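You operate a simulated robot arm through the tools that you are given. There is no shell and no other tool. Be economical: measure what you need, move in short steps, check, and stop when the job is done.

Carry out the task below with a simulated two-armed robot. There is one attempt and no reset: what you move stays moved.

## Task
Run the alternator; set the field knob for volts in the green band.
Fine: guard down before the motor runs, field switch on, motor knob to LOW; let the needle stand in the green for two seconds; motor and mains off at the end.

It is judged by the outcome, as a careful person would: the job done as asked, and still so three seconds after it is handed in. It fails if anything else is knocked over, pushed out of place, dropped, spilled or broken.

## Robot
Two 7-joint arms with two-finger parallel grippers on one trunk, on a base that drives. Base frame: it is fixed to the floor where the robot stands at the start and does not move with it; the origin is under the middle of the robot, x ahead of it, y to its left, z up. Units: m, rad, N and s.
The left shoulder is at the start at [0.02, 0.138, 1.526], the right one opposite. With the tool pointing down near the work surface each hand reaches from about 0.1 to 0.34 m from the robot's upright axis, wherever it stands, measured 20 degrees to its own side. Places, roughly: field knob [0.8, 0.4, 1.3]; field switch [0.8, 0.5, 1.3]; guard [0.5, -0.1, 1]; mains knob [0.7, 0.6, 1.1]; motor knob [0.7, 0.4, 1.2]; test stand [1, 0.4, 1.1]. Payload 1.57 kg a hand.
The TCP of each hand is the grasp point between the finger pads, 0.03 m short of the fingertips. In the tool frame z runs along the fingers and y along their closing line. Largest opening 0.08 m; finger width 0.017, thickness 0.012; the body of the gripper, 0.04 by 0.082 m, starts 0.08 m behind the TCP.
Orientation is that of the tool frame in the base frame, as a unit quaternion [w, x, y, z]. With the fingers straight down and closing along the base's y, the tool's x points along the base's -x, its y along +y and its z along -z.

## Interface
- The arms move only by the tool servo_tool. It takes "left_motion", "right_motion" or both (then of equal length, played together; a hand with none holds still); each is a list of rows, each a list of 7 numbers: the shift along the tool's x, y, z in m, then the turn, a rotation vector about the tool's x, y, z in rad, then the finger opening in m, from 0 to 0.08. In form: [[tx, ty, tz, ax, ay, az, jaw], ...]. A call has 1 to 8 rows; each row is the pose to reach, as a shift and turn from the pose commanded when the call began, along the tool's axes at that moment. A row lasts 0.2 s, in which the tool goes at most 0.05 m and 0.15 rad; a call with a longer step from one row to the next is refused whole, and so is a gripper value outside its range. Where a pose cannot be reached the arm comes as near as it can. A force on the tool above 40 N (or 10 N above the force at the start of the call, whichever is more), or a blocked arm, ends the call early, and 0.2 s more pass. Each finger travels about 0.045 m/s and halts on what it meets, pressing with about 35 N; the grip force reading is that of the motor and also rises with nothing between the fingers. The clock runs only during rows and for 0.2 s after the last one: add rows that repeat a pose to give the fingers time. The reply holds the time, the measured pose of the TCP, the force on the tool along the base axes, the opening and the grip force, in the units named above and with some noise, with the torque about the TCP (base axes, N m) and any sound that the robot's microphone picked up, and new pictures: "show" is both (left out), scene, wrist or none (wrist: the cameras of the hands that moved).
- Cameras (640 x 400 px; columns grow to the right, rows downward): "scene" is now at [0.1874, 0.0318, 1.4509]; the picture's right is [0.34, -0.94, 0.00], its down [-0.16, -0.06, -0.99] and it looks along [0.93, 0.33, -0.17] (base axes); focal length 214 px, centre (320, 200). "left" rides on the left gripper at [0.072, 0.007, -0.122] in its tool frame; the picture's right is [-0.09, 1.00, 0.00], its down [-0.84, -0.08, -0.54] and it looks along [-0.54, -0.05, 0.84] (tool axes); focal length 238 px, centre (320, 200). "right" rides on the right gripper at [0.072, -0.007, -0.122] in its tool frame; the picture's right is [0.09, 1.00, 0.00], its down [-0.84, 0.08, -0.54] and it looks along [-0.54, 0.05, 0.84] (tool axes); focal length 238 px, centre (320, 200). There is no depth. A picture from a camera that has moved, and an enlarged one, comes with that camera's place and axes in the base frame and with its lens.
- raise_lower(by): slides the trunk up (or, below 0, down) by that many m; the arms and the scene camera ride with it, the base frame stays. It gives what a move gives, with no picture.
- drive_base(legs): drives the robot by 1 to 6 legs, each [ahead, left, turn to the left] in m, m and rad, along the robot's own axes; the way and the turn of a leg run together, so that a leg with both is an arc; at most 1.5 m and 3.142 rad a leg. The arms and the cameras ride along, it lands a little off, and it stops where it bumps. It gives what a move gives, and a new picture of the scene camera.
- aim_head(pan, tilt): turns the head with the scene camera to pan (to the left, within 1.047 rad either way) and tilt (down, from -0.506 to 1.204), counted from straight ahead of the robot. It gives what a move gives, and a new picture of the scene camera.
- close_up(camera, box): a new picture of the part [left, top, right, bottom] of that camera's present view, enlarged. No time passes.
- sign_off(): hands the job in; it is judged then, once.

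Go step by step. Nothing tells you exact positions but the pictures and the camera data: compare them with the known pose of the tool, close in by small moves and look again before you grip or let go. The budget is 120 turns and 260 pictures, counting those below and the enlarged ones. Unless the task says otherwise, let go and move clear before handing in, and close with one line.

The tools are called after "Emit:" as name(argument=value, ...) on one line, values as JSON. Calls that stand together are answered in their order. servo_tool: Moves the arms, as the interface text tells. Its arguments: {"type":"object","properties":{"left_motion":{"type":"array"},"right_motion":{"type":"array"},"show":{"type":"string","enum":["both","scene","wrist","none"]}},"required":[]} The other tools are called the same way: raise_lower (by) slides the trunk up or down; drive_base (legs) drives the base; aim_head (pan, tilt) turns the head that bears the scene camera; close_up (camera, box) takes an enlarged picture of a part of a camera's view; sign_off () hands the job in.

At the start:

```text
time: 0.0
left_tcp_pos: [0.2129, 0.304, 1.4323]
left_tcp_rot: [-0.139, -0.068, 0.959, -0.237]
left_ft_force: [0.0, -0.5, -0.7]
left_moment: [-0.03, 0.0, 0.02]
left_opening: 0.0799
left_grasp_force: 0.0
right_tcp_pos: [0.2707, 0.0575, 1.4155]
right_tcp_rot: [-0.292, 0.0, 0.956, 0.0]
right_ft_force: [-0.4, -1.0, 0.2]
right_moment: [0.02, -0.05, 0.01]
right_opening: 0.0801
right_grasp_force: 0.1
trunk travel left (down, up): [-0.901, 0.339]
robot x, y, heading: [-0.0009, 0.0007, -0.001]
head pan, tilt: [0.346, 0.168]
```

scene: 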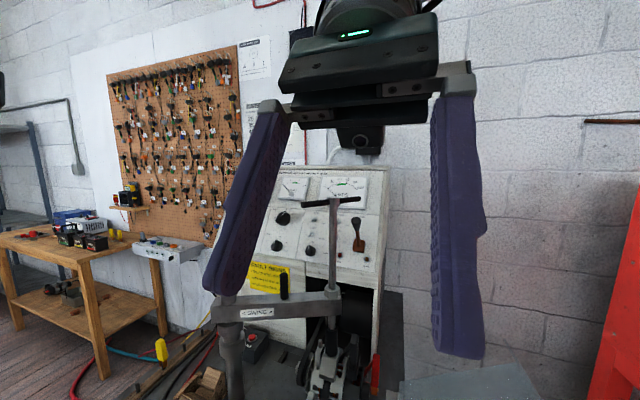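
right: 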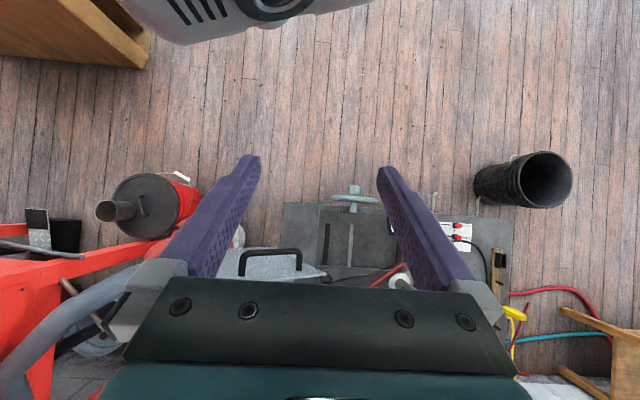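
left: 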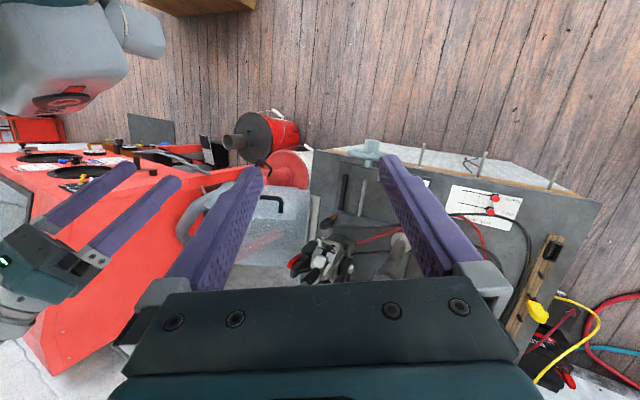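

The scene shows a test-stand panel ahead-left with gauges and knobs, partly hidden by the right hand. I'll take closer looks first.

Emit:
close_up(camera="scene", box=[220, 150, 420, 400])

Emit:
close_up(camera="left", box=[220, 120, 640, 400])

Emit:
aim_head(pan=0.0, tilt=0.9)

```text
1.60 times, centred on (320, 275) of scene
camera zoom: at [0.1874, 0.0318, 1.4509], right [0.34, -0.94, 0.0], down [-0.16, -0.06, -0.99], along [0.93, 0.33, -0.17], focal length 343 px, centre (320, 80)
```

zoom: 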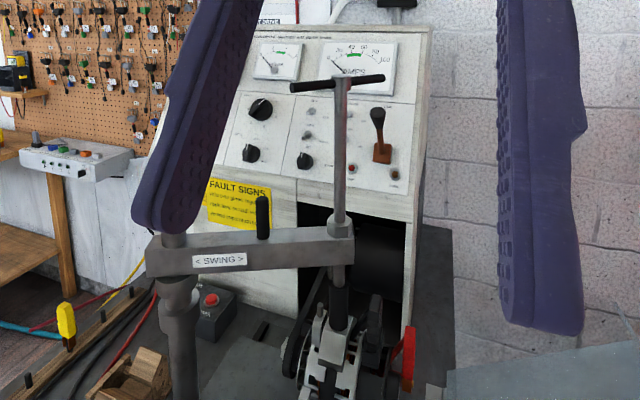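

```text
1.43 times, centred on (430, 260) of left
camera zoom: at [0.1733, 0.3639, 1.5543], right [-0.11, 0.88, -0.46], down [0.94, 0.24, 0.24], along [0.33, -0.41, -0.85], focal length 340 px, centre (163, 114)
```

zoom: 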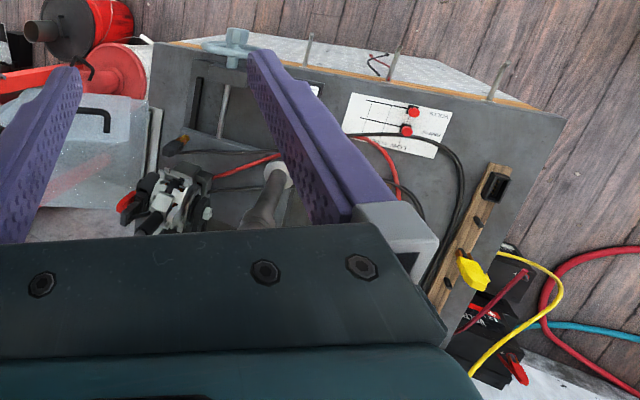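

```text
time: 1.1
left_tcp_pos: [0.2133, 0.3048, 1.4334]
left_tcp_rot: [-0.139, -0.07, 0.959, -0.238]
left_ft_force: [0.1, -0.6, 0.5]
left_moment: [0.03, -0.03, 0.02]
left_opening: 0.0797
left_grasp_force: 0.1
right_tcp_pos: [0.2711, 0.0585, 1.416]
right_tcp_rot: [-0.293, 0.0, 0.956, 0.0]
right_ft_force: [0.6, 0.5, -0.7]
right_moment: [-0.02, -0.03, 0.01]
right_opening: 0.0799
right_grasp_force: 0.0
trunk travel left (down, up): [-0.901, 0.339]
robot x, y, heading: [0.0003, -0.0015, -0.003]
head pan, tilt: [0.0, 0.901]
camera scene: at [0.1755, 0.0003, 1.3863], right [0.0, -1.0, 0.0], down [-0.78, 0.0, -0.62], along [0.62, 0.0, -0.78], focal length 214 px, centre (320, 200)
```

scene: 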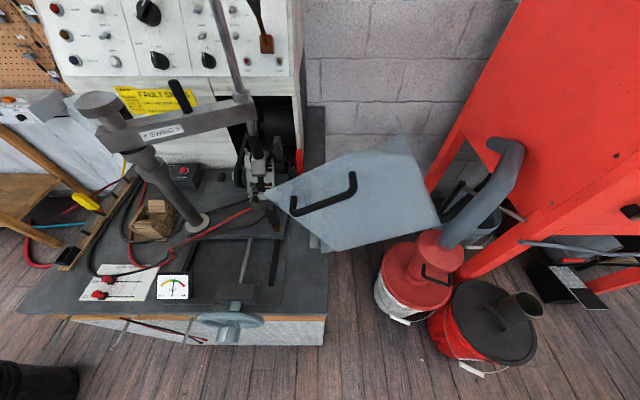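

The guard is a clear plate with a black handle to the right of the stand, seemingly swung up/open. I'll look closer at it and at the panel.

Emit:
close_up(camera="scene", box=[200, 80, 460, 270])

Emit:
close_up(camera="scene", box=[20, 0, 320, 190])

Emit:
aim_head(pan=0.4, tilt=0.4)

```text
2.11 times, centred on (330, 175) of scene
camera zoom: at [0.1755, 0.0003, 1.3863], right [0.0, -1.0, 0.0], down [-0.78, 0.0, -0.62], along [0.62, 0.0, -0.78], focal length 452 px, centre (299, 253)
```

zoom: 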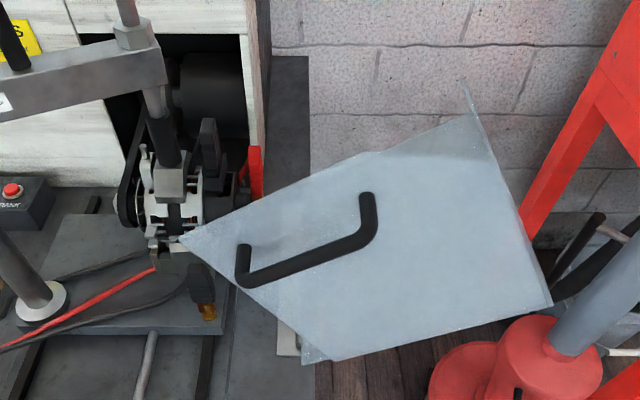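

```text
2.11 times, centred on (170, 95) of scene
camera zoom: at [0.1755, 0.0003, 1.3863], right [0.0, -1.0, 0.0], down [-0.78, 0.0, -0.62], along [0.62, 0.0, -0.78], focal length 452 px, centre (636, 421)
```

zoom: 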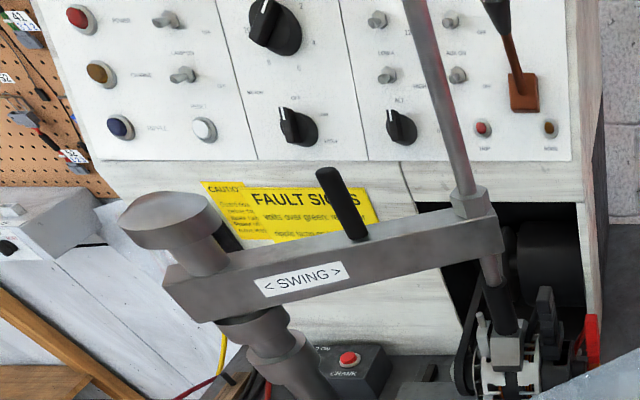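

```text
time: 2.0
left_tcp_pos: [0.2131, 0.304, 1.4321]
left_tcp_rot: [-0.139, -0.07, 0.959, -0.238]
left_ft_force: [-0.4, 0.0, 0.2]
left_moment: [0.02, 0.0, 0.0]
left_opening: 0.0801
left_grasp_force: 0.0
right_tcp_pos: [0.2708, 0.0578, 1.4158]
right_tcp_rot: [-0.293, 0.0, 0.956, 0.0]
right_ft_force: [-1.0, -0.5, 0.6]
right_moment: [0.03, -0.01, -0.02]
right_opening: 0.0799
right_grasp_force: 0.0
trunk travel left (down, up): [-0.901, 0.339]
robot x, y, heading: [0.0039, 0.0031, 0.004]
head pan, tilt: [0.4, 0.4]
camera scene: at [0.1853, 0.0363, 1.4292], right [0.39, -0.92, 0.0], down [-0.36, -0.15, -0.92], along [0.85, 0.36, -0.39], focal length 214 px, centre (320, 200)
```

scene: 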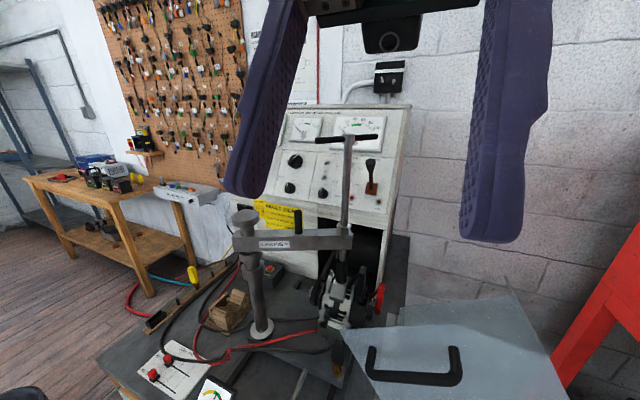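

The right hand occludes the panel. I'll draw it back, and read the panel labels.

Emit:
servo_tool(right_motion=[[0, -0.05, 0, 0, 0, 0, 0.08], [0, -0.1, 0, 0, 0, 0, 0.08], [0, -0.15, 0, 0, 0, 0, 0.08], [0, -0.2, 0, 0, 0, 0, 0.08]], show="scene")

Emit:
close_up(camera="scene", box=[240, 90, 420, 230])

```text
time: 3.0
left_tcp_pos: [0.2136, 0.3046, 1.4334]
left_tcp_rot: [-0.14, -0.071, 0.959, -0.238]
left_ft_force: [-0.5, 0.4, 0.2]
left_moment: [0.02, -0.01, -0.01]
left_opening: 0.0799
left_grasp_force: 0.1
right_tcp_pos: [0.264, -0.1389, 1.4082]
right_tcp_rot: [-0.307, -0.008, 0.952, -0.007]
right_ft_force: [-0.5, -0.4, -0.5]
right_moment: [0.01, 0.01, 0.02]
right_opening: 0.08
right_grasp_force: 0.0
trunk travel left (down, up): [-0.901, 0.339]
robot x, y, heading: [-0.0012, -0.0005, -0.004]
head pan, tilt: [0.4, 0.4]
camera scene: at [0.1853, 0.0364, 1.4293], right [0.39, -0.92, 0.0], down [-0.36, -0.15, -0.92], along [0.85, 0.36, -0.39], focal length 214 px, centre (320, 200)
```

scene: 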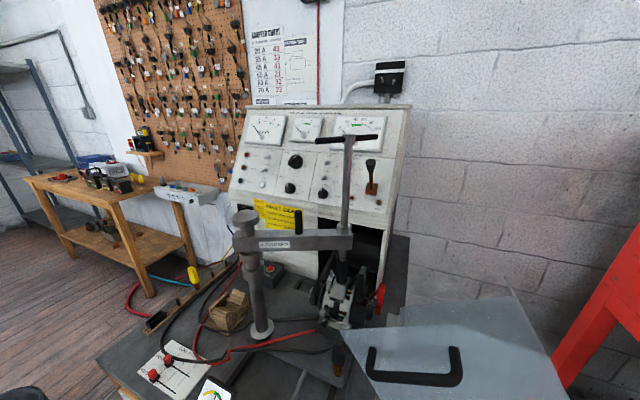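

```text
2.86 times, centred on (330, 160) of scene
camera zoom: at [0.1853, 0.0364, 1.4293], right [0.39, -0.92, 0.0], down [-0.36, -0.15, -0.92], along [0.85, 0.36, -0.39], focal length 613 px, centre (291, 314)
```

zoom: 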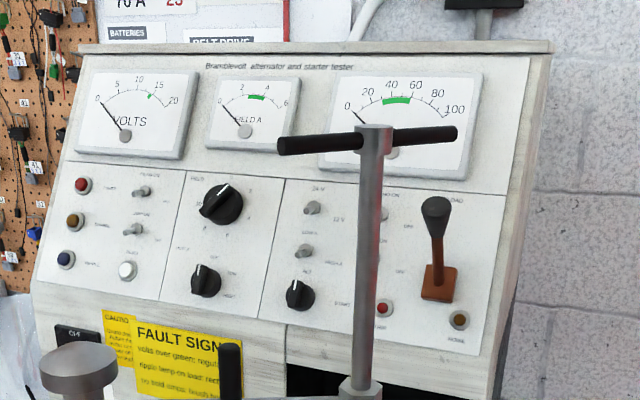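

I can read the panel: VOLTS at left, FIELD knob, motor knob below. Now I study the guard from the wrist cameras.

Emit:
close_up(camera="left", box=[160, 130, 440, 300])

Emit:
close_up(camera="right", box=[180, 130, 560, 360])

Emit:
aim_head(pan=-0.2, tilt=0.75)

```text
2.29 times, centred on (300, 215) of left
camera zoom: at [0.1736, 0.3645, 1.5542], right [-0.11, 0.88, -0.46], down [0.94, 0.25, 0.24], along [0.33, -0.41, -0.85], focal length 545 px, centre (366, 166)
```

zoom: 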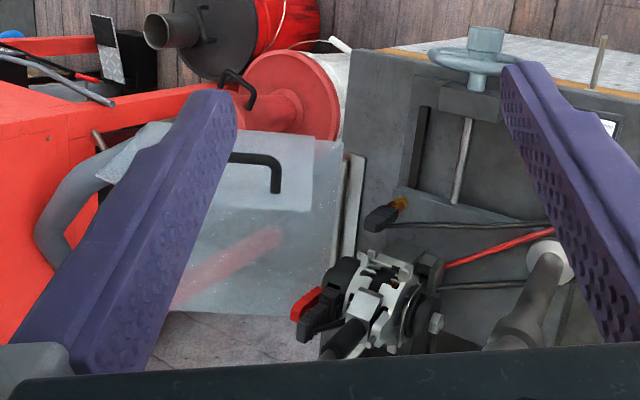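

```text
1.68 times, centred on (370, 245) of right
camera zoom: at [0.2768, -0.1443, 1.5496], right [-0.09, 0.99, 0.05], down [0.99, 0.09, -0.05], along [-0.06, 0.04, -1.0], focal length 401 px, centre (236, 124)
```

zoom: 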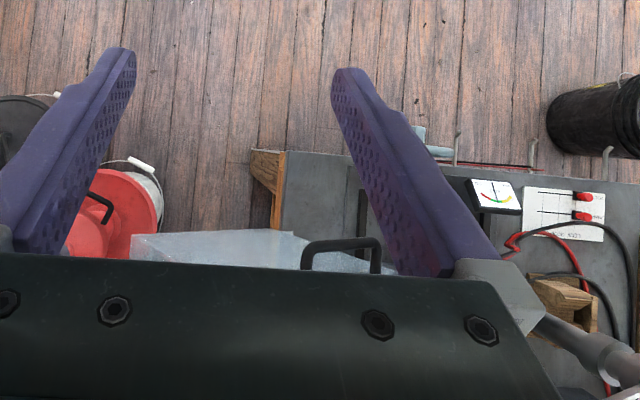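

```text
time: 4.0
left_tcp_pos: [0.2137, 0.3053, 1.4336]
left_tcp_rot: [-0.138, -0.07, 0.959, -0.237]
left_ft_force: [-0.4, -0.5, 0.7]
left_moment: [-0.01, 0.0, -0.03]
left_opening: 0.0801
left_grasp_force: 0.1
right_tcp_pos: [0.2659, -0.1379, 1.4083]
right_tcp_rot: [-0.306, -0.002, 0.952, -0.005]
right_ft_force: [0.4, 0.2, 0.6]
right_moment: [0.02, -0.02, 0.01]
right_opening: 0.0802
right_grasp_force: 0.0
trunk travel left (down, up): [-0.901, 0.339]
robot x, y, heading: [-0.0002, -0.0005, 0.004]
head pan, tilt: [-0.201, 0.75]
camera scene: at [0.1812, -0.0162, 1.3982], right [-0.2, -0.98, 0.0], down [-0.67, 0.14, -0.73], along [0.72, -0.15, -0.68], focal length 214 px, centre (320, 200)
```

scene: 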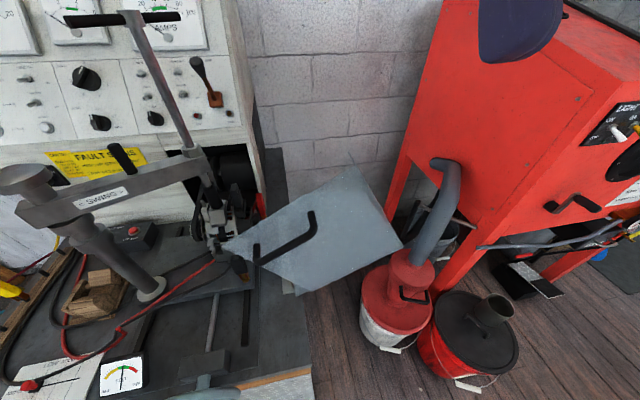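

The guard seems a tilted hood with its handle around (0.37, 0.0, 1.13). I need a more exact shape, so I zoom in and also bring the right hand's camera around.

Emit:
close_up(camera="scene", box=[190, 140, 410, 310])

Emit:
servo_tool(right_motion=[[0, -0.03, 0, 0.15, 0, 0, 0.08], [0, -0.06, 0, 0.3, 0, 0, 0.08], [0, -0.09, 0, 0.45, 0, 0, 0.08], [0, -0.12, 0, 0.6, 0, 0, 0.08], [0, -0.12, 0, 0.6, 0, 0, 0.08]], show="wrist")

```text
2.35 times, centred on (300, 225) of scene
camera zoom: at [0.1812, -0.0162, 1.3982], right [-0.2, -0.98, 0.0], down [-0.67, 0.14, -0.73], along [0.72, -0.15, -0.68], focal length 505 px, centre (367, 141)
```

zoom: 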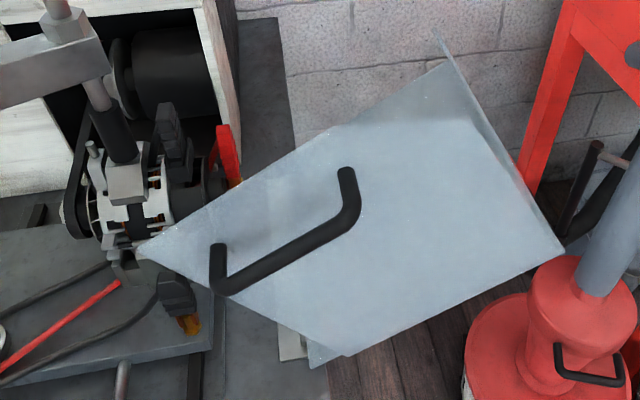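

```text
time: 4.5
left_tcp_pos: [0.2146, 0.3062, 1.4341]
left_tcp_rot: [-0.139, -0.071, 0.958, -0.239]
left_ft_force: [0.4, -0.1, -0.3]
left_moment: [-0.01, -0.01, -0.01]
left_opening: 0.0801
left_grasp_force: 0.0
right_tcp_pos: [0.2435, -0.1862, 1.364]
right_tcp_rot: [-0.394, -0.031, 0.914, -0.087]
right_ft_force: [0.2, 0.6, -0.5]
right_moment: [0.0, 0.01, 0.02]
right_opening: 0.0802
right_grasp_force: 0.1
trunk travel left (down, up): [-0.901, 0.339]
robot x, y, heading: [-0.0006, 0.0011, 0.001]
head pan, tilt: [-0.201, 0.75]
stopped in row 2 (right hand): the arm was blocked; the commanded pose is now the measured one
camera right: at [0.2802, -0.1702, 1.5008], right [-0.19, 0.98, -0.06], down [0.95, 0.17, -0.25], along [-0.24, -0.11, -0.97], focal length 238 px, centre (320, 200)
```

right: 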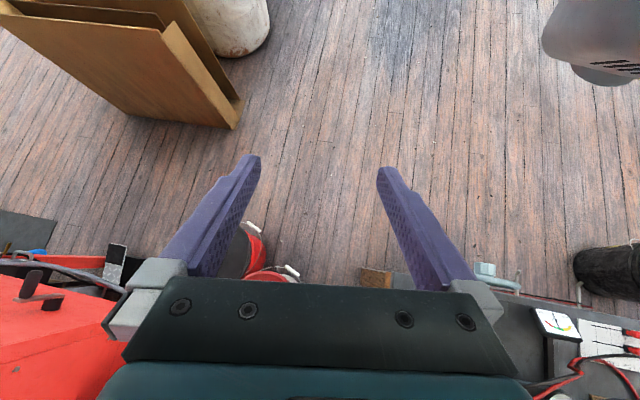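

The guard is a hood with a vertical front plate at x≈0.405, hinged low on an x-axis near y≈0, z≈0.89. The handle bar runs from (0.37, 0.04, 1.10) to (0.37, -0.05, 1.155). I'll turn the right hand to point forward, high above it.

Emit:
servo_tool(right_motion=[[-0.007, 0, -0.007, 0, -0.14, 0, 0.08], [-0.014, 0, -0.014, 0, -0.28, 0, 0.08], [-0.021, 0, -0.021, 0, -0.42, 0, 0.08], [-0.028, 0, -0.028, 0, -0.56, 0, 0.08], [-0.035, 0, -0.035, 0, -0.7, 0, 0.08], [-0.042, 0, -0.042, 0, -0.84, 0, 0.08], [-0.049, 0, -0.049, 0, -0.98, 0, 0.08], [-0.055, 0, -0.055, 0, -1.12, 0, 0.08]], show="both")

```text
time: 6.3
left_tcp_pos: [0.2145, 0.3048, 1.4323]
left_tcp_rot: [-0.139, -0.07, 0.959, -0.239]
left_ft_force: [-0.1, -0.1, 0.8]
left_moment: [0.0, 0.01, -0.02]
left_opening: 0.08
left_grasp_force: 0.2
right_tcp_pos: [0.3193, -0.1772, 1.3622]
right_tcp_rot: [0.154, -0.071, 0.984, -0.056]
right_ft_force: [0.1, -0.4, 0.2]
right_moment: [0.02, 0.03, 0.01]
right_opening: 0.0796
right_grasp_force: 0.1
trunk travel left (down, up): [-0.901, 0.339]
robot x, y, heading: [0.0042, 0.0018, 0.0]
head pan, tilt: [-0.201, 0.75]
camera scene: at [0.1812, -0.0163, 1.3982], right [-0.2, -0.98, 0.0], down [-0.67, 0.14, -0.73], along [0.72, -0.15, -0.68], focal length 214 px, centre (320, 200)
camera right: at [0.2148, -0.1848, 1.4582], right [-0.21, 0.97, -0.16], down [0.61, 0.25, 0.75], along [0.76, 0.06, -0.64], focal length 238 px, centre (320, 200)
```

scene: 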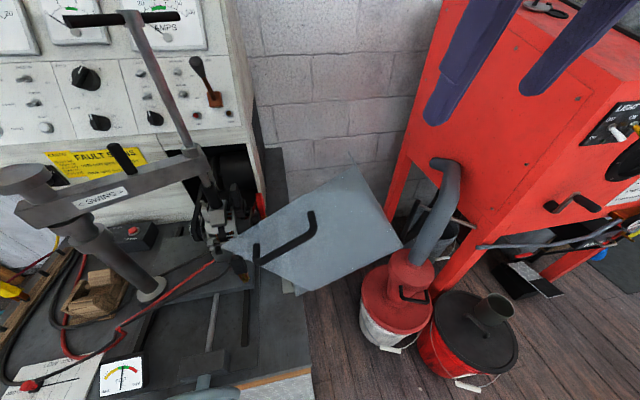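
right: 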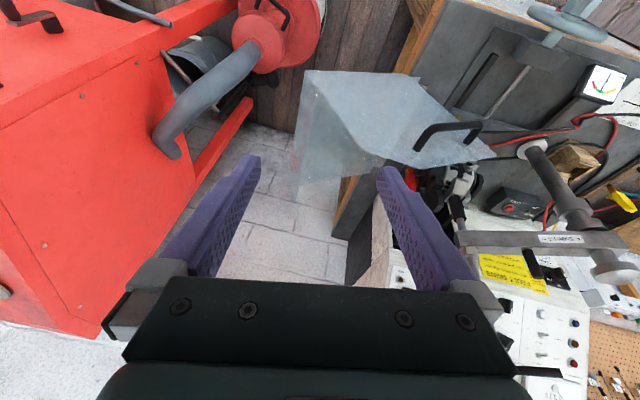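

This gives a good view of the hood. I zoom on it, then continue turning.

Emit:
close_up(camera="right", box=[280, 40, 560, 260])

Emit:
servo_tool(right_motion=[[0, 0, 0, 0, -0.14, 0, 0.08], [0, 0, 0, 0, -0.28, 0, 0.08], [0, 0, 0, 0, -0.42, 0, 0.08], [0, 0, 0, 0, -0.56, 0, 0.08], [0, 0, 0, 0, -0.7, 0, 0.08], [0, 0, 0, 0, -0.84, 0, 0.08], [0, 0, 0, 0, -0.98, 0, 0.08], [0, 0, 0, 0, -1.12, 0, 0.08]], show="wrist")

```text
1.82 times, centred on (420, 150) of right
camera zoom: at [0.2148, -0.1848, 1.4582], right [-0.21, 0.97, -0.16], down [0.61, 0.25, 0.75], along [0.76, 0.06, -0.64], focal length 433 px, centre (138, 291)
```

zoom: 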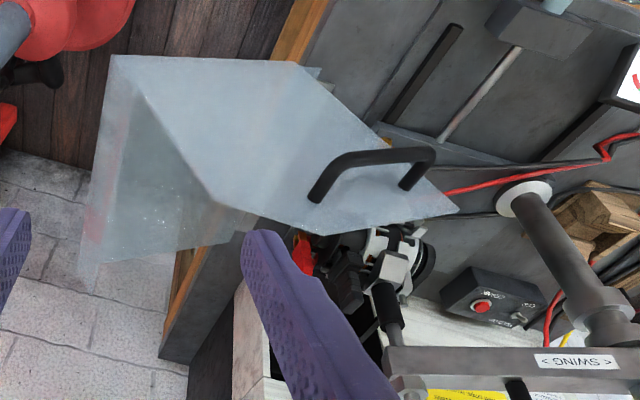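

```text
time: 8.2
left_tcp_pos: [0.2134, 0.3053, 1.433]
left_tcp_rot: [-0.138, -0.07, 0.959, -0.238]
left_ft_force: [-1.0, -0.2, -0.3]
left_moment: [-0.01, 0.01, 0.0]
left_opening: 0.0801
left_grasp_force: 0.0
right_tcp_pos: [0.3294, -0.1764, 1.3314]
right_tcp_rot: [0.652, -0.09, 0.753, -0.01]
right_ft_force: [-0.2, 0.0, 2.2]
right_moment: [0.0, 0.01, -0.01]
right_opening: 0.0801
right_grasp_force: 0.1
right hand out of reach, approached as far as the arm can: row 2, 3, 4, 5, 6, 7, 8
trunk travel left (down, up): [-0.901, 0.339]
robot x, y, heading: [0.0035, 0.0019, 0.002]
head pan, tilt: [-0.201, 0.75]
camera right: at [0.2009, -0.2073, 1.2813], right [-0.13, 0.97, -0.22], down [-0.43, 0.14, 0.89], along [0.89, 0.22, 0.4], focal length 238 px, centre (320, 200)
```

right: 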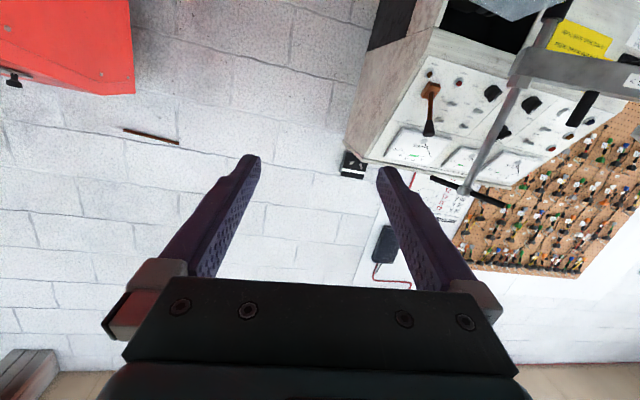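

The right hand now points forward. Next I roll it to match the tilted handle bar, then lower the trunk toward it.

Emit:
servo_tool(right_motion=[[0, 0, 0, 0.003, -0.023, 0.146, 0.08], [0, 0, 0, 0.007, -0.047, 0.292, 0.08], [0, 0, 0, 0.01, -0.07, 0.438, 0.08], [0, 0, 0, 0.014, -0.094, 0.584, 0.08], [0, 0, 0, 0.017, -0.117, 0.73, 0.08], [0, 0, 0, 0.021, -0.141, 0.876, 0.08], [0, 0, 0, 0.024, -0.164, 1.022, 0.08], [0, 0, 0, 0.028, -0.188, 1.165, 0.08]], show="none")

Emit:
raise_lower(by=-0.15)

Emit:
aim_head(pan=-0.1, tilt=0.7)

```text
time: 9.9
left_tcp_pos: [0.2134, 0.3051, 1.432]
left_tcp_rot: [-0.138, -0.071, 0.959, -0.238]
left_ft_force: [-0.5, 0.2, 0.9]
left_moment: [0.03, -0.01, 0.0]
left_opening: 0.0801
left_grasp_force: 0.1
right_tcp_pos: [0.3353, -0.1758, 1.3351]
right_tcp_rot: [0.615, 0.348, 0.616, 0.348]
right_ft_force: [-0.5, 0.0, 0.4]
right_moment: [0.0, 0.01, -0.03]
right_opening: 0.08
right_grasp_force: 0.0
trunk travel left (down, up): [-0.901, 0.339]
robot x, y, heading: [0.0004, 0.0008, -0.001]
head pan, tilt: [-0.201, 0.75]
```

```text
time: 11.7
left_tcp_pos: [0.2141, 0.3057, 1.2826]
left_tcp_rot: [-0.138, -0.071, 0.958, -0.239]
left_ft_force: [-0.6, -0.4, 0.7]
left_moment: [0.02, 0.03, 0.01]
left_opening: 0.08
left_grasp_force: 0.1
right_tcp_pos: [0.336, -0.1757, 1.1846]
right_tcp_rot: [0.615, 0.346, 0.617, 0.349]
right_ft_force: [-0.1, -0.6, -0.7]
right_moment: [0.02, 0.03, 0.01]
right_opening: 0.08
right_grasp_force: 0.0
trunk travel left (down, up): [-0.751, 0.489]
robot x, y, heading: [0.0033, 0.0025, -0.003]
head pan, tilt: [-0.201, 0.75]
```

```text
time: 12.4
left_tcp_pos: [0.214, 0.3043, 1.2828]
left_tcp_rot: [-0.138, -0.071, 0.959, -0.239]
left_ft_force: [0.4, 0.2, -0.4]
left_moment: [0.01, -0.04, -0.01]
left_opening: 0.0798
left_grasp_force: 0.0
right_tcp_pos: [0.3365, -0.1762, 1.184]
right_tcp_rot: [0.615, 0.347, 0.617, 0.348]
right_ft_force: [-0.2, 0.2, 0.2]
right_moment: [0.0, -0.01, 0.0]
right_opening: 0.08
right_grasp_force: 0.1
trunk travel left (down, up): [-0.751, 0.489]
robot x, y, heading: [-0.0009, 0.0008, -0.002]
head pan, tilt: [-0.099, 0.7]
camera scene: at [0.1845, -0.0082, 1.2524], right [-0.1, -0.99, 0.0], down [-0.64, 0.06, -0.76], along [0.76, -0.08, -0.64], focal length 214 px, centre (320, 200)
```

scene: 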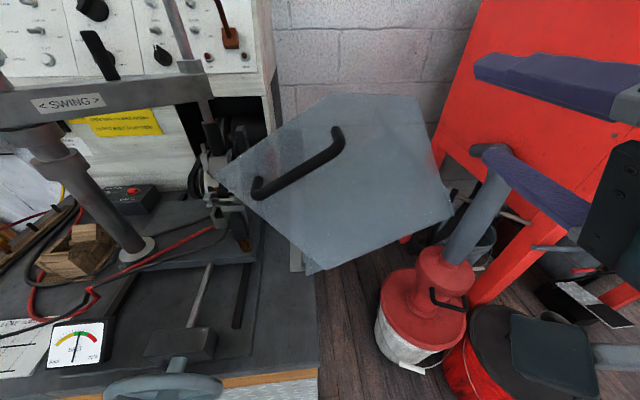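

The bar position checks out in this view. I retract slightly and slide in front of the bar.

Emit:
servo_tool(right_motion=[[0, 0, -0.045, 0, 0, 0, 0.07], [0.044, 0.01, -0.05, 0, 0, 0, 0.06], [0.088, 0.02, -0.05, 0, 0, 0, 0.05], [0.132, 0.03, -0.05, 0, 0, 0, 0.05], [0.176, 0.041, -0.05, 0, 0, 0, 0.05], [0.176, 0.041, -0.05, 0, 0, 0, 0.05]], show="both")

```text
time: 13.8
left_tcp_pos: [0.2138, 0.3049, 1.2838]
left_tcp_rot: [-0.139, -0.071, 0.959, -0.238]
left_ft_force: [0.6, 0.1, 0.1]
left_moment: [0.01, 0.01, -0.01]
left_opening: 0.0799
left_grasp_force: 0.1
right_tcp_pos: [0.2849, -0.005, 1.1302]
right_tcp_rot: [0.615, 0.346, 0.617, 0.349]
right_ft_force: [-0.1, -0.8, -0.1]
right_moment: [-0.02, 0.0, 0.02]
right_opening: 0.0499
right_grasp_force: 0.1
trunk travel left (down, up): [-0.751, 0.489]
robot x, y, heading: [0.0019, -0.0028, -0.001]
head pan, tilt: [-0.099, 0.7]
camera scene: at [0.1845, -0.0082, 1.2524], right [-0.1, -0.99, 0.0], down [-0.64, 0.06, -0.76], along [0.76, -0.08, -0.64], focal length 214 px, centre (320, 200)
camera right: at [0.1627, 0.0515, 1.0885], right [0.0, 0.59, 0.8], down [-0.54, -0.68, 0.5], along [0.84, -0.43, 0.32], focal length 238 px, centre (320, 200)
```

scene: 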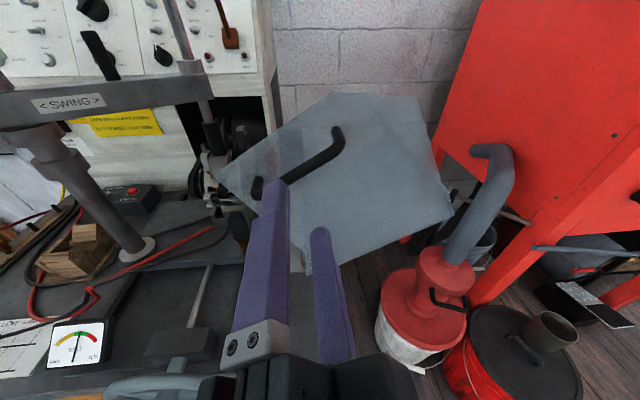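
right: 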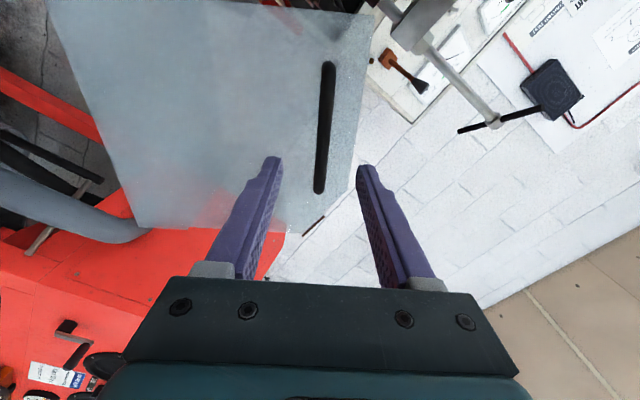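

The bar is centred between the fingers. I advance to straddle it.

Emit:
servo_tool(right_motion=[[0, 0, 0.03, 0, 0, 0, 0.05], [0, 0, 0.055, 0, 0, 0, 0.05], [0, 0, 0.076, 0, 0, 0, 0.05], [0, 0, 0.076, 0, 0, 0, 0.05]], show="both")

```text
time: 14.8
left_tcp_pos: [0.2137, 0.3044, 1.2831]
left_tcp_rot: [-0.138, -0.071, 0.959, -0.238]
left_ft_force: [0.4, 0.2, -0.6]
left_moment: [0.0, 0.02, 0.0]
left_opening: 0.0801
left_grasp_force: 0.1
right_tcp_pos: [0.3604, -0.0045, 1.1287]
right_tcp_rot: [0.615, 0.347, 0.616, 0.347]
right_ft_force: [-0.9, 0.1, -0.5]
right_moment: [-0.02, 0.0, -0.02]
right_opening: 0.0502
right_grasp_force: 0.0
trunk travel left (down, up): [-0.751, 0.489]
robot x, y, heading: [-0.0044, 0.001, 0.003]
head pan, tilt: [-0.099, 0.7]
camera scene: at [0.1845, -0.0082, 1.2524], right [-0.1, -0.99, 0.0], down [-0.64, 0.06, -0.76], along [0.76, -0.08, -0.64], focal length 214 px, centre (320, 200)
camera right: at [0.238, 0.0539, 1.0874], right [0.0, 0.59, 0.8], down [-0.54, -0.68, 0.5], along [0.84, -0.43, 0.32], focal length 238 px, centre (320, 200)
```

scene: 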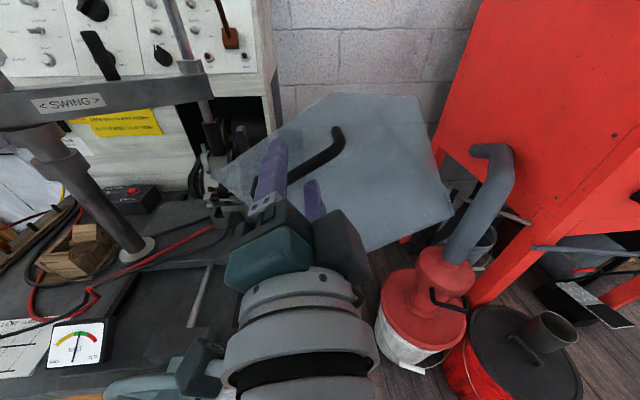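
right: 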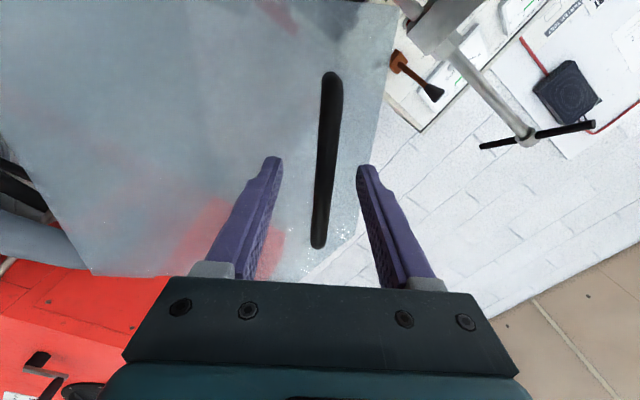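

Straddled; I close on the bar.

Emit:
servo_tool(right_motion=[[0, 0, 0.004, 0, 0, 0, 0.03], [0, 0, 0.004, 0, 0, 0, 0.01], [0, 0, 0.004, 0, 0, 0, 0.0], [0, 0, 0.004, 0, 0, 0, 0.0], [0, 0, 0.004, 0, 0, 0, 0.0], [0, 0, 0.004, 0, 0, 0, 0.0]], show="wrist")

```text
time: 16.2
left_tcp_pos: [0.2132, 0.3045, 1.2836]
left_tcp_rot: [-0.139, -0.07, 0.959, -0.238]
left_ft_force: [0.2, -0.7, 0.7]
left_moment: [-0.01, -0.02, -0.01]
left_opening: 0.0803
left_grasp_force: 0.1
right_tcp_pos: [0.3649, -0.0031, 1.1319]
right_tcp_rot: [0.616, 0.346, 0.615, 0.35]
right_ft_force: [-10.0, 6.5, 25.5]
right_moment: [-0.39, 0.26, 0.65]
right_opening: 0.0119
right_grasp_force: 29.2
trunk travel left (down, up): [-0.751, 0.489]
robot x, y, heading: [0.0008, -0.0011, 0.004]
head pan, tilt: [-0.099, 0.7]
camera right: at [0.2418, 0.0539, 1.0892], right [-0.01, 0.59, 0.8], down [-0.54, -0.68, 0.5], along [0.84, -0.43, 0.33], focal length 238 px, centre (320, 200)
```

right: 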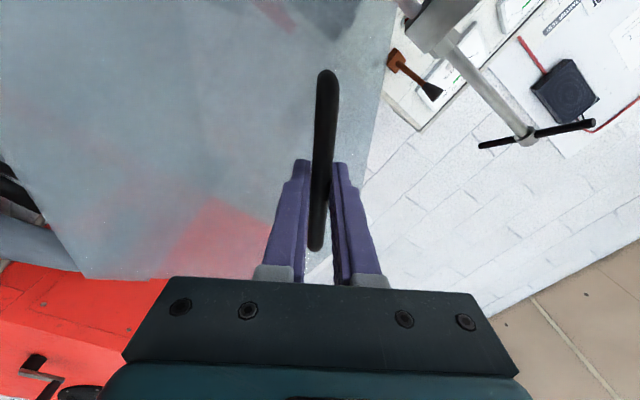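

Gripped on the 12 mm bar. Now I swing the guard about its hinge in a slow arc toward +y.

Emit:
servo_tool(right_motion=[[0.0137, 0.0105, 0, 0, 0, -0.07, 0.0], [0.0296, 0.0171, 0, 0, 0, -0.14, 0.0], [0.0457, 0.0229, 0, 0, 0, -0.21, 0.0], [0.0622, 0.0275, 0, 0, 0, -0.28, 0.0]], show="scene")

```text
time: 17.2
left_tcp_pos: [0.2127, 0.3048, 1.2828]
left_tcp_rot: [-0.139, -0.071, 0.959, -0.237]
left_ft_force: [-0.6, -0.4, 0.1]
left_moment: [-0.01, 0.01, 0.04]
left_opening: 0.08
left_grasp_force: 0.1
right_tcp_pos: [0.3665, 0.0661, 1.1221]
right_tcp_rot: [0.658, 0.256, 0.658, 0.261]
right_ft_force: [-8.7, 5.4, 18.3]
right_moment: [0.28, -0.31, -0.19]
right_opening: 0.0118
right_grasp_force: 29.1
trunk travel left (down, up): [-0.751, 0.489]
robot x, y, heading: [0.0, 0.0024, -0.001]
head pan, tilt: [-0.099, 0.7]
camera scene: at [0.1844, -0.0074, 1.2524], right [-0.1, -1.0, 0.0], down [-0.64, 0.06, -0.76], along [0.76, -0.08, -0.64], focal length 214 px, centre (320, 200)
```

scene: 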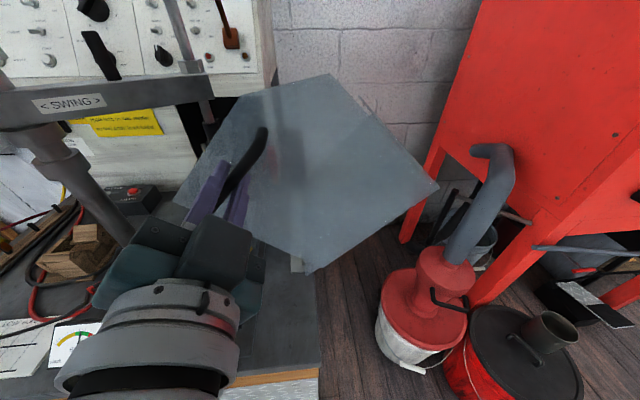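

The guard follows the arc. Continuing.

Emit:
servo_tool(right_motion=[[0.0219, 0.0113, 0, 0, 0, -0.1, 0.0], [0.0447, 0.0204, 0, 0, 0, -0.2, 0.0], [0.0683, 0.027, 0, 0, 0, -0.3, 0.0], [0.0924, 0.0314, 0, 0, 0, -0.4, 0.0]], show="scene")

```text
time: 17.6
left_tcp_pos: [0.2152, 0.3057, 1.2829]
left_tcp_rot: [-0.136, -0.071, 0.959, -0.239]
left_ft_force: [-0.6, -0.9, 0.0]
left_moment: [0.0, -0.01, -0.02]
left_opening: 0.0799
left_grasp_force: 0.1
right_tcp_pos: [0.3644, 0.0794, 1.1175]
right_tcp_rot: [0.674, 0.22, 0.663, 0.241]
right_ft_force: [6.1, 6.0, 13.8]
right_moment: [0.5, 0.57, 0.55]
right_opening: 0.0118
right_grasp_force: 29.2
trunk travel left (down, up): [-0.751, 0.489]
robot x, y, heading: [0.0007, 0.0003, 0.003]
head pan, tilt: [-0.099, 0.7]
stopped in row 1 (right hand): the force on the tool passed its limit at 47 N (the readings are from after the stop); the commanded pose is now the measured one
camera scene: at [0.1858, -0.0072, 1.2525], right [-0.1, -1.0, 0.0], down [-0.64, 0.06, -0.77], along [0.76, -0.07, -0.64], focal length 214 px, centre (320, 200)
```

scene: 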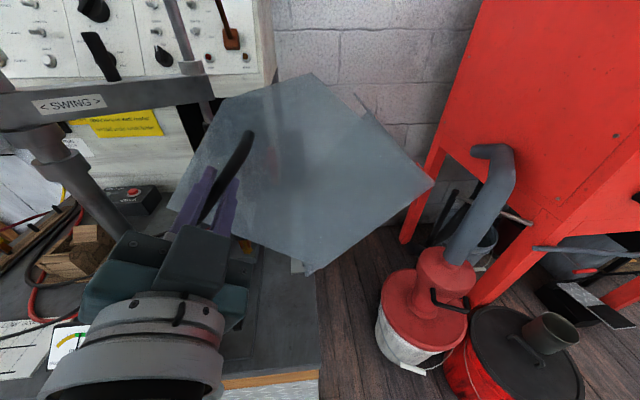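

The call stopped on a force spike, likely from moving fast. I check the close-up for contact, then continue slower.

Emit:
close_up(camera="scene", box=[140, 60, 340, 290])

Emit:
servo_tool(right_motion=[[0.0107, 0.0064, 0, 0, 0, -0.05, 0.0], [0.0218, 0.0124, 0, 0, 0, -0.1, 0.0], [0.0331, 0.0178, 0, 0, 0, -0.15, 0.0], [0.0447, 0.0226, 0, 0, 0, -0.2, 0.0], [0.0565, 0.0268, 0, 0, 0, -0.25, 0.0], [0.0685, 0.0305, 0, 0, 0, -0.3, 0.0]], show="scene")

```text
1.74 times, centred on (240, 175) of scene
camera zoom: at [0.1858, -0.0072, 1.2525], right [-0.1, -1.0, 0.0], down [-0.64, 0.06, -0.77], along [0.76, -0.07, -0.64], focal length 373 px, centre (459, 244)
```

zoom: 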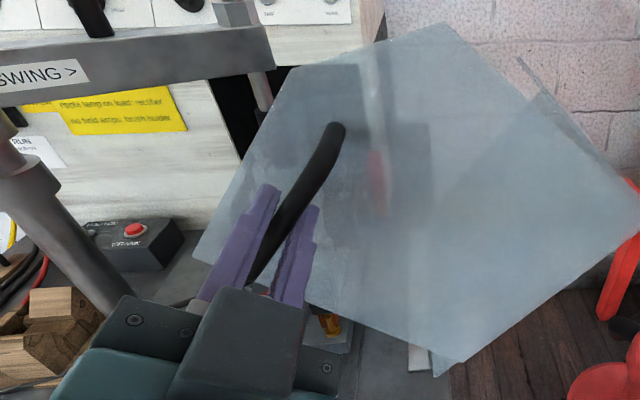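

```text
time: 18.0
left_tcp_pos: [0.216, 0.307, 1.285]
left_tcp_rot: [-0.137, -0.073, 0.959, -0.239]
left_ft_force: [0.1, 0.5, 0.1]
left_moment: [0.02, -0.02, 0.0]
left_opening: 0.0802
left_grasp_force: 0.0
right_tcp_pos: [0.3641, 0.0858, 1.1139]
right_tcp_rot: [0.689, 0.186, 0.663, 0.225]
right_ft_force: [9.6, 7.1, 21.3]
right_moment: [0.55, 0.41, 0.43]
right_opening: 0.0132
right_grasp_force: 30.5
trunk travel left (down, up): [-0.751, 0.489]
robot x, y, heading: [0.0009, 0.0002, 0.002]
head pan, tilt: [-0.099, 0.7]
stopped in row 2 (right hand): the force on the tool passed its limit at 53 N (the readings are from after the stop); the commanded pose is now the measured one
camera scene: at [0.1868, -0.0065, 1.2529], right [-0.1, -1.0, 0.0], down [-0.64, 0.06, -0.77], along [0.76, -0.07, -0.64], focal length 214 px, centre (320, 200)
```

scene: 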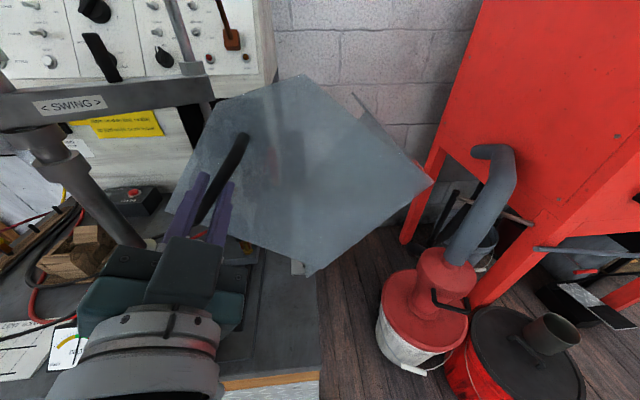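

The force is mainly radial, meaning my grip is fighting the hinge. I'll loosen to leave slack around the bar and see the force drop.

Emit:
servo_tool(right_motion=[[0, 0, 0, 0, 0, 0, 0.022], [0, 0, 0, 0, 0, 0, 0.022], [0, 0, 0, 0, 0, 0, 0.022]], show="both")

```text
time: 18.8
left_tcp_pos: [0.214, 0.3056, 1.2829]
left_tcp_rot: [-0.138, -0.072, 0.959, -0.238]
left_ft_force: [-0.4, 0.3, -1.2]
left_moment: [0.0, 0.01, 0.01]
left_opening: 0.0798
left_grasp_force: 0.0
right_tcp_pos: [0.3607, 0.0849, 1.1081]
right_tcp_rot: [0.685, 0.188, 0.669, 0.219]
right_ft_force: [1.1, 1.7, 1.5]
right_moment: [0.01, -0.05, 0.02]
right_opening: 0.0236
right_grasp_force: 0.4
trunk travel left (down, up): [-0.751, 0.489]
robot x, y, heading: [-0.0008, -0.0008, 0.001]
head pan, tilt: [-0.099, 0.7]
camera scene: at [0.1847, -0.0076, 1.2524], right [-0.1, -1.0, 0.0], down [-0.64, 0.06, -0.77], along [0.76, -0.08, -0.64], focal length 214 px, centre (320, 200)
camera right: at [0.2392, 0.1131, 1.0413], right [-0.05, 0.88, 0.47], down [-0.55, -0.42, 0.72], along [0.83, -0.23, 0.51], focal length 238 px, centre (320, 200)
```

scene: 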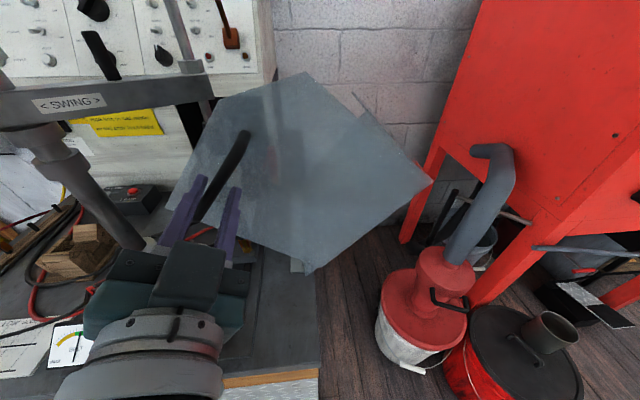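
right: 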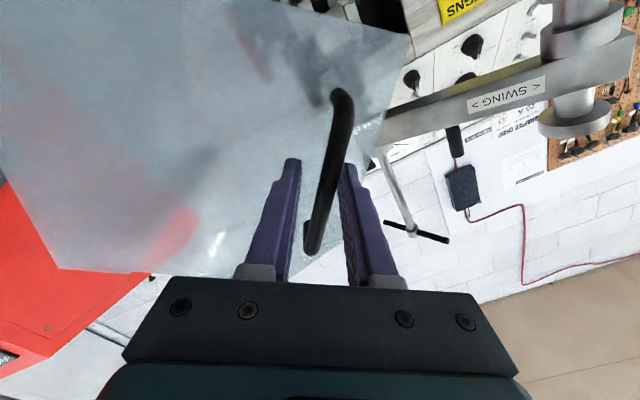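

The bar rotated a bit less than the hand. I realign, keep the jaws loose around the bar, and push along a slightly larger arc.

Emit:
servo_tool(right_motion=[[-0.0036, 0.005, 0.003, 0, 0, 0.1, 0.022], [0.009, 0.0133, 0.003, 0, 0, 0.04, 0.022], [0.0219, 0.0208, 0.003, 0, 0, -0.02, 0.022], [0.0353, 0.0275, 0.003, 0, 0, -0.08, 0.022], [0.0491, 0.0334, 0.003, 0, 0, -0.14, 0.022]], show="both")

```text
time: 19.6
left_tcp_pos: [0.2133, 0.3071, 1.2847]
left_tcp_rot: [-0.137, -0.073, 0.959, -0.238]
left_ft_force: [0.8, 0.8, -0.5]
left_moment: [-0.04, -0.03, 0.01]
left_opening: 0.08
left_grasp_force: 0.0
right_tcp_pos: [0.3654, 0.0901, 1.0861]
right_tcp_rot: [0.704, 0.144, 0.668, 0.194]
right_ft_force: [-6.2, 14.2, 29.7]
right_moment: [0.71, -0.15, 0.21]
right_opening: 0.046
right_grasp_force: 13.7
right hand out of reach, approached as far as the arm can: row 4
trunk travel left (down, up): [-0.751, 0.489]
robot x, y, heading: [0.0017, 0.0016, 0.003]
head pan, tilt: [-0.099, 0.7]
stopped in row 4 (right hand): the force on the tool passed its limit at 57 N (the readings are from after the stop); the commanded pose is now the measured one
camera scene: at [0.185, -0.0051, 1.253], right [-0.1, -1.0, 0.0], down [-0.64, 0.06, -0.77], along [0.76, -0.07, -0.64], focal length 214 px, centre (320, 200)
camera right: at [0.2455, 0.1092, 1.0109], right [-0.08, 0.92, 0.38], down [-0.57, -0.35, 0.74], along [0.82, -0.16, 0.56], focal length 238 px, centre (320, 200)
```

scene: 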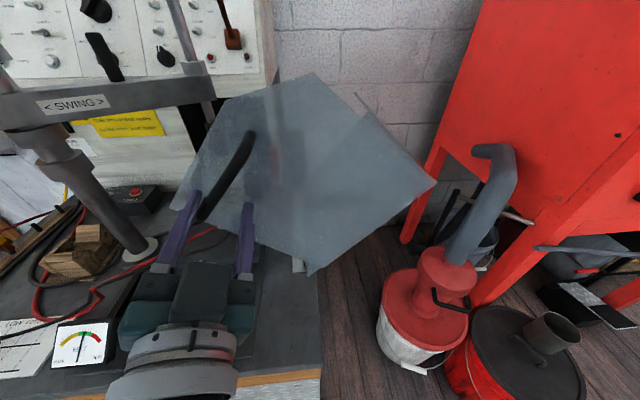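
right: 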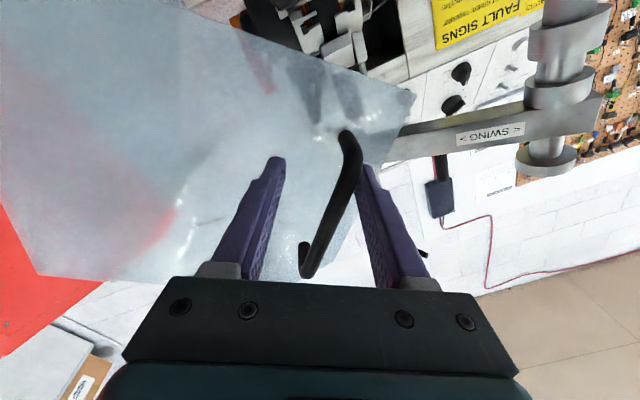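

The guard stopped because the right arm is near its reach limit crossing to the left. I'll back off the handle and reposition the base to the left so the arm works in front of its own shoulder.

Emit:
servo_tool(right_motion=[[0, 0.006, 0, 0, 0, 0, 0.07], [0, 0.006, 0, 0, 0, 0, 0.07], [0, 0.006, -0.03, 0, 0, 0, 0.07], [0, 0.006, -0.07, 0, 0, 0, 0.07], [0, 0.006, -0.1, 0, 0, 0, 0.07]], show="both")

```text
time: 20.8
left_tcp_pos: [0.2124, 0.3053, 1.2827]
left_tcp_rot: [-0.138, -0.072, 0.958, -0.24]
left_ft_force: [0.4, -0.7, -0.5]
left_moment: [-0.01, 0.02, 0.02]
left_opening: 0.0798
left_grasp_force: 0.0
right_tcp_pos: [0.2616, 0.0881, 1.0778]
right_tcp_rot: [0.698, 0.15, 0.674, 0.191]
right_ft_force: [0.0, -0.6, -0.2]
right_moment: [0.0, 0.02, -0.01]
right_opening: 0.07
right_grasp_force: 0.1
trunk travel left (down, up): [-0.751, 0.489]
robot x, y, heading: [-0.0018, -0.0003, -0.0]
head pan, tilt: [-0.099, 0.7]
camera scene: at [0.1845, -0.0073, 1.2524], right [-0.1, -1.0, 0.0], down [-0.64, 0.06, -0.76], along [0.76, -0.07, -0.64], focal length 214 px, centre (320, 200)
camera right: at [0.1409, 0.1089, 1.0064], right [-0.06, 0.92, 0.38], down [-0.56, -0.35, 0.75], along [0.82, -0.17, 0.54], focal length 238 px, centre (320, 200)
```

scene: 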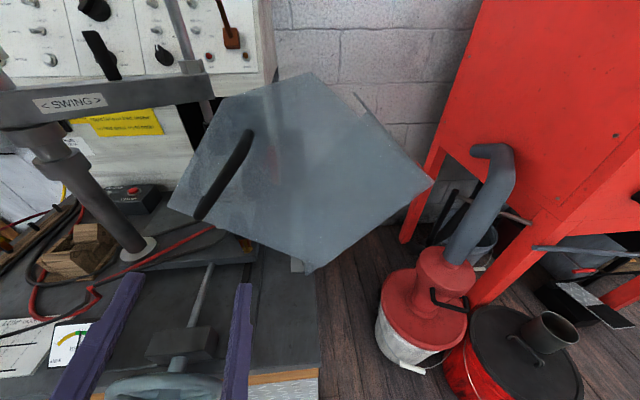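
right: 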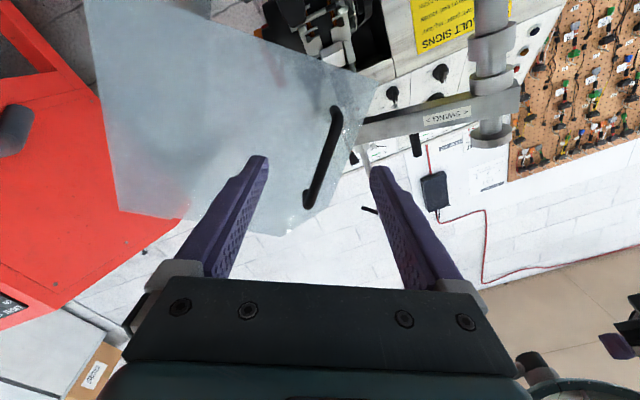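

The guard stays where left (friction hinge). I drive left about 0.2 m.

Emit:
drive_base(legs=[[0, 0.2, 0]])

Emit:
servo_tool(right_motion=[[0, 0, 0, 0, 0, 0, 0.06]], show="wrist")

```text
time: 22.4
left_tcp_pos: [0.2128, 0.5012, 1.2834]
left_tcp_rot: [-0.138, -0.072, 0.958, -0.239]
left_ft_force: [0.2, -0.9, -0.5]
left_moment: [0.01, -0.01, -0.07]
left_opening: 0.0802
left_grasp_force: 0.2
right_tcp_pos: [0.2618, 0.2819, 1.0774]
right_tcp_rot: [0.698, 0.149, 0.674, 0.19]
right_ft_force: [0.3, 0.1, 0.1]
right_moment: [-0.03, -0.02, 0.01]
right_opening: 0.0702
right_grasp_force: 0.1
trunk travel left (down, up): [-0.751, 0.489]
robot x, y, heading: [-0.0026, 0.2008, -0.002]
head pan, tilt: [-0.099, 0.7]
camera scene: at [0.1841, 0.188, 1.2524], right [-0.1, -1.0, 0.0], down [-0.64, 0.06, -0.76], along [0.76, -0.07, -0.64], focal length 214 px, centre (320, 200)
```

scene: 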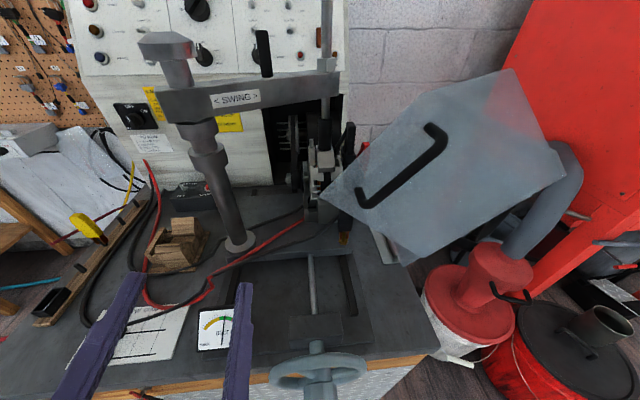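

```text
time: 22.8
left_tcp_pos: [0.2139, 0.5015, 1.2822]
left_tcp_rot: [-0.137, -0.072, 0.958, -0.239]
left_ft_force: [0.3, 0.2, -0.5]
left_moment: [-0.03, 0.0, -0.01]
left_opening: 0.0801
left_grasp_force: 0.0
right_tcp_pos: [0.2618, 0.2823, 1.0758]
right_tcp_rot: [0.699, 0.149, 0.673, 0.191]
right_ft_force: [0.8, 0.1, -0.7]
right_moment: [-0.01, -0.03, -0.01]
right_opening: 0.0601
right_grasp_force: 0.1
trunk travel left (down, up): [-0.751, 0.489]
robot x, y, heading: [0.0004, 0.1943, 0.001]
head pan, tilt: [-0.099, 0.7]
camera right: at [0.1413, 0.3036, 1.0059], right [-0.06, 0.92, 0.38], down [-0.56, -0.35, 0.75], along [0.82, -0.17, 0.54], focal length 238 px, centre (320, 200)
```

right: 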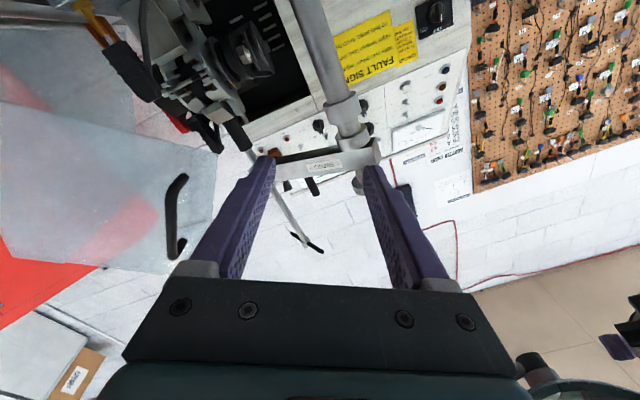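

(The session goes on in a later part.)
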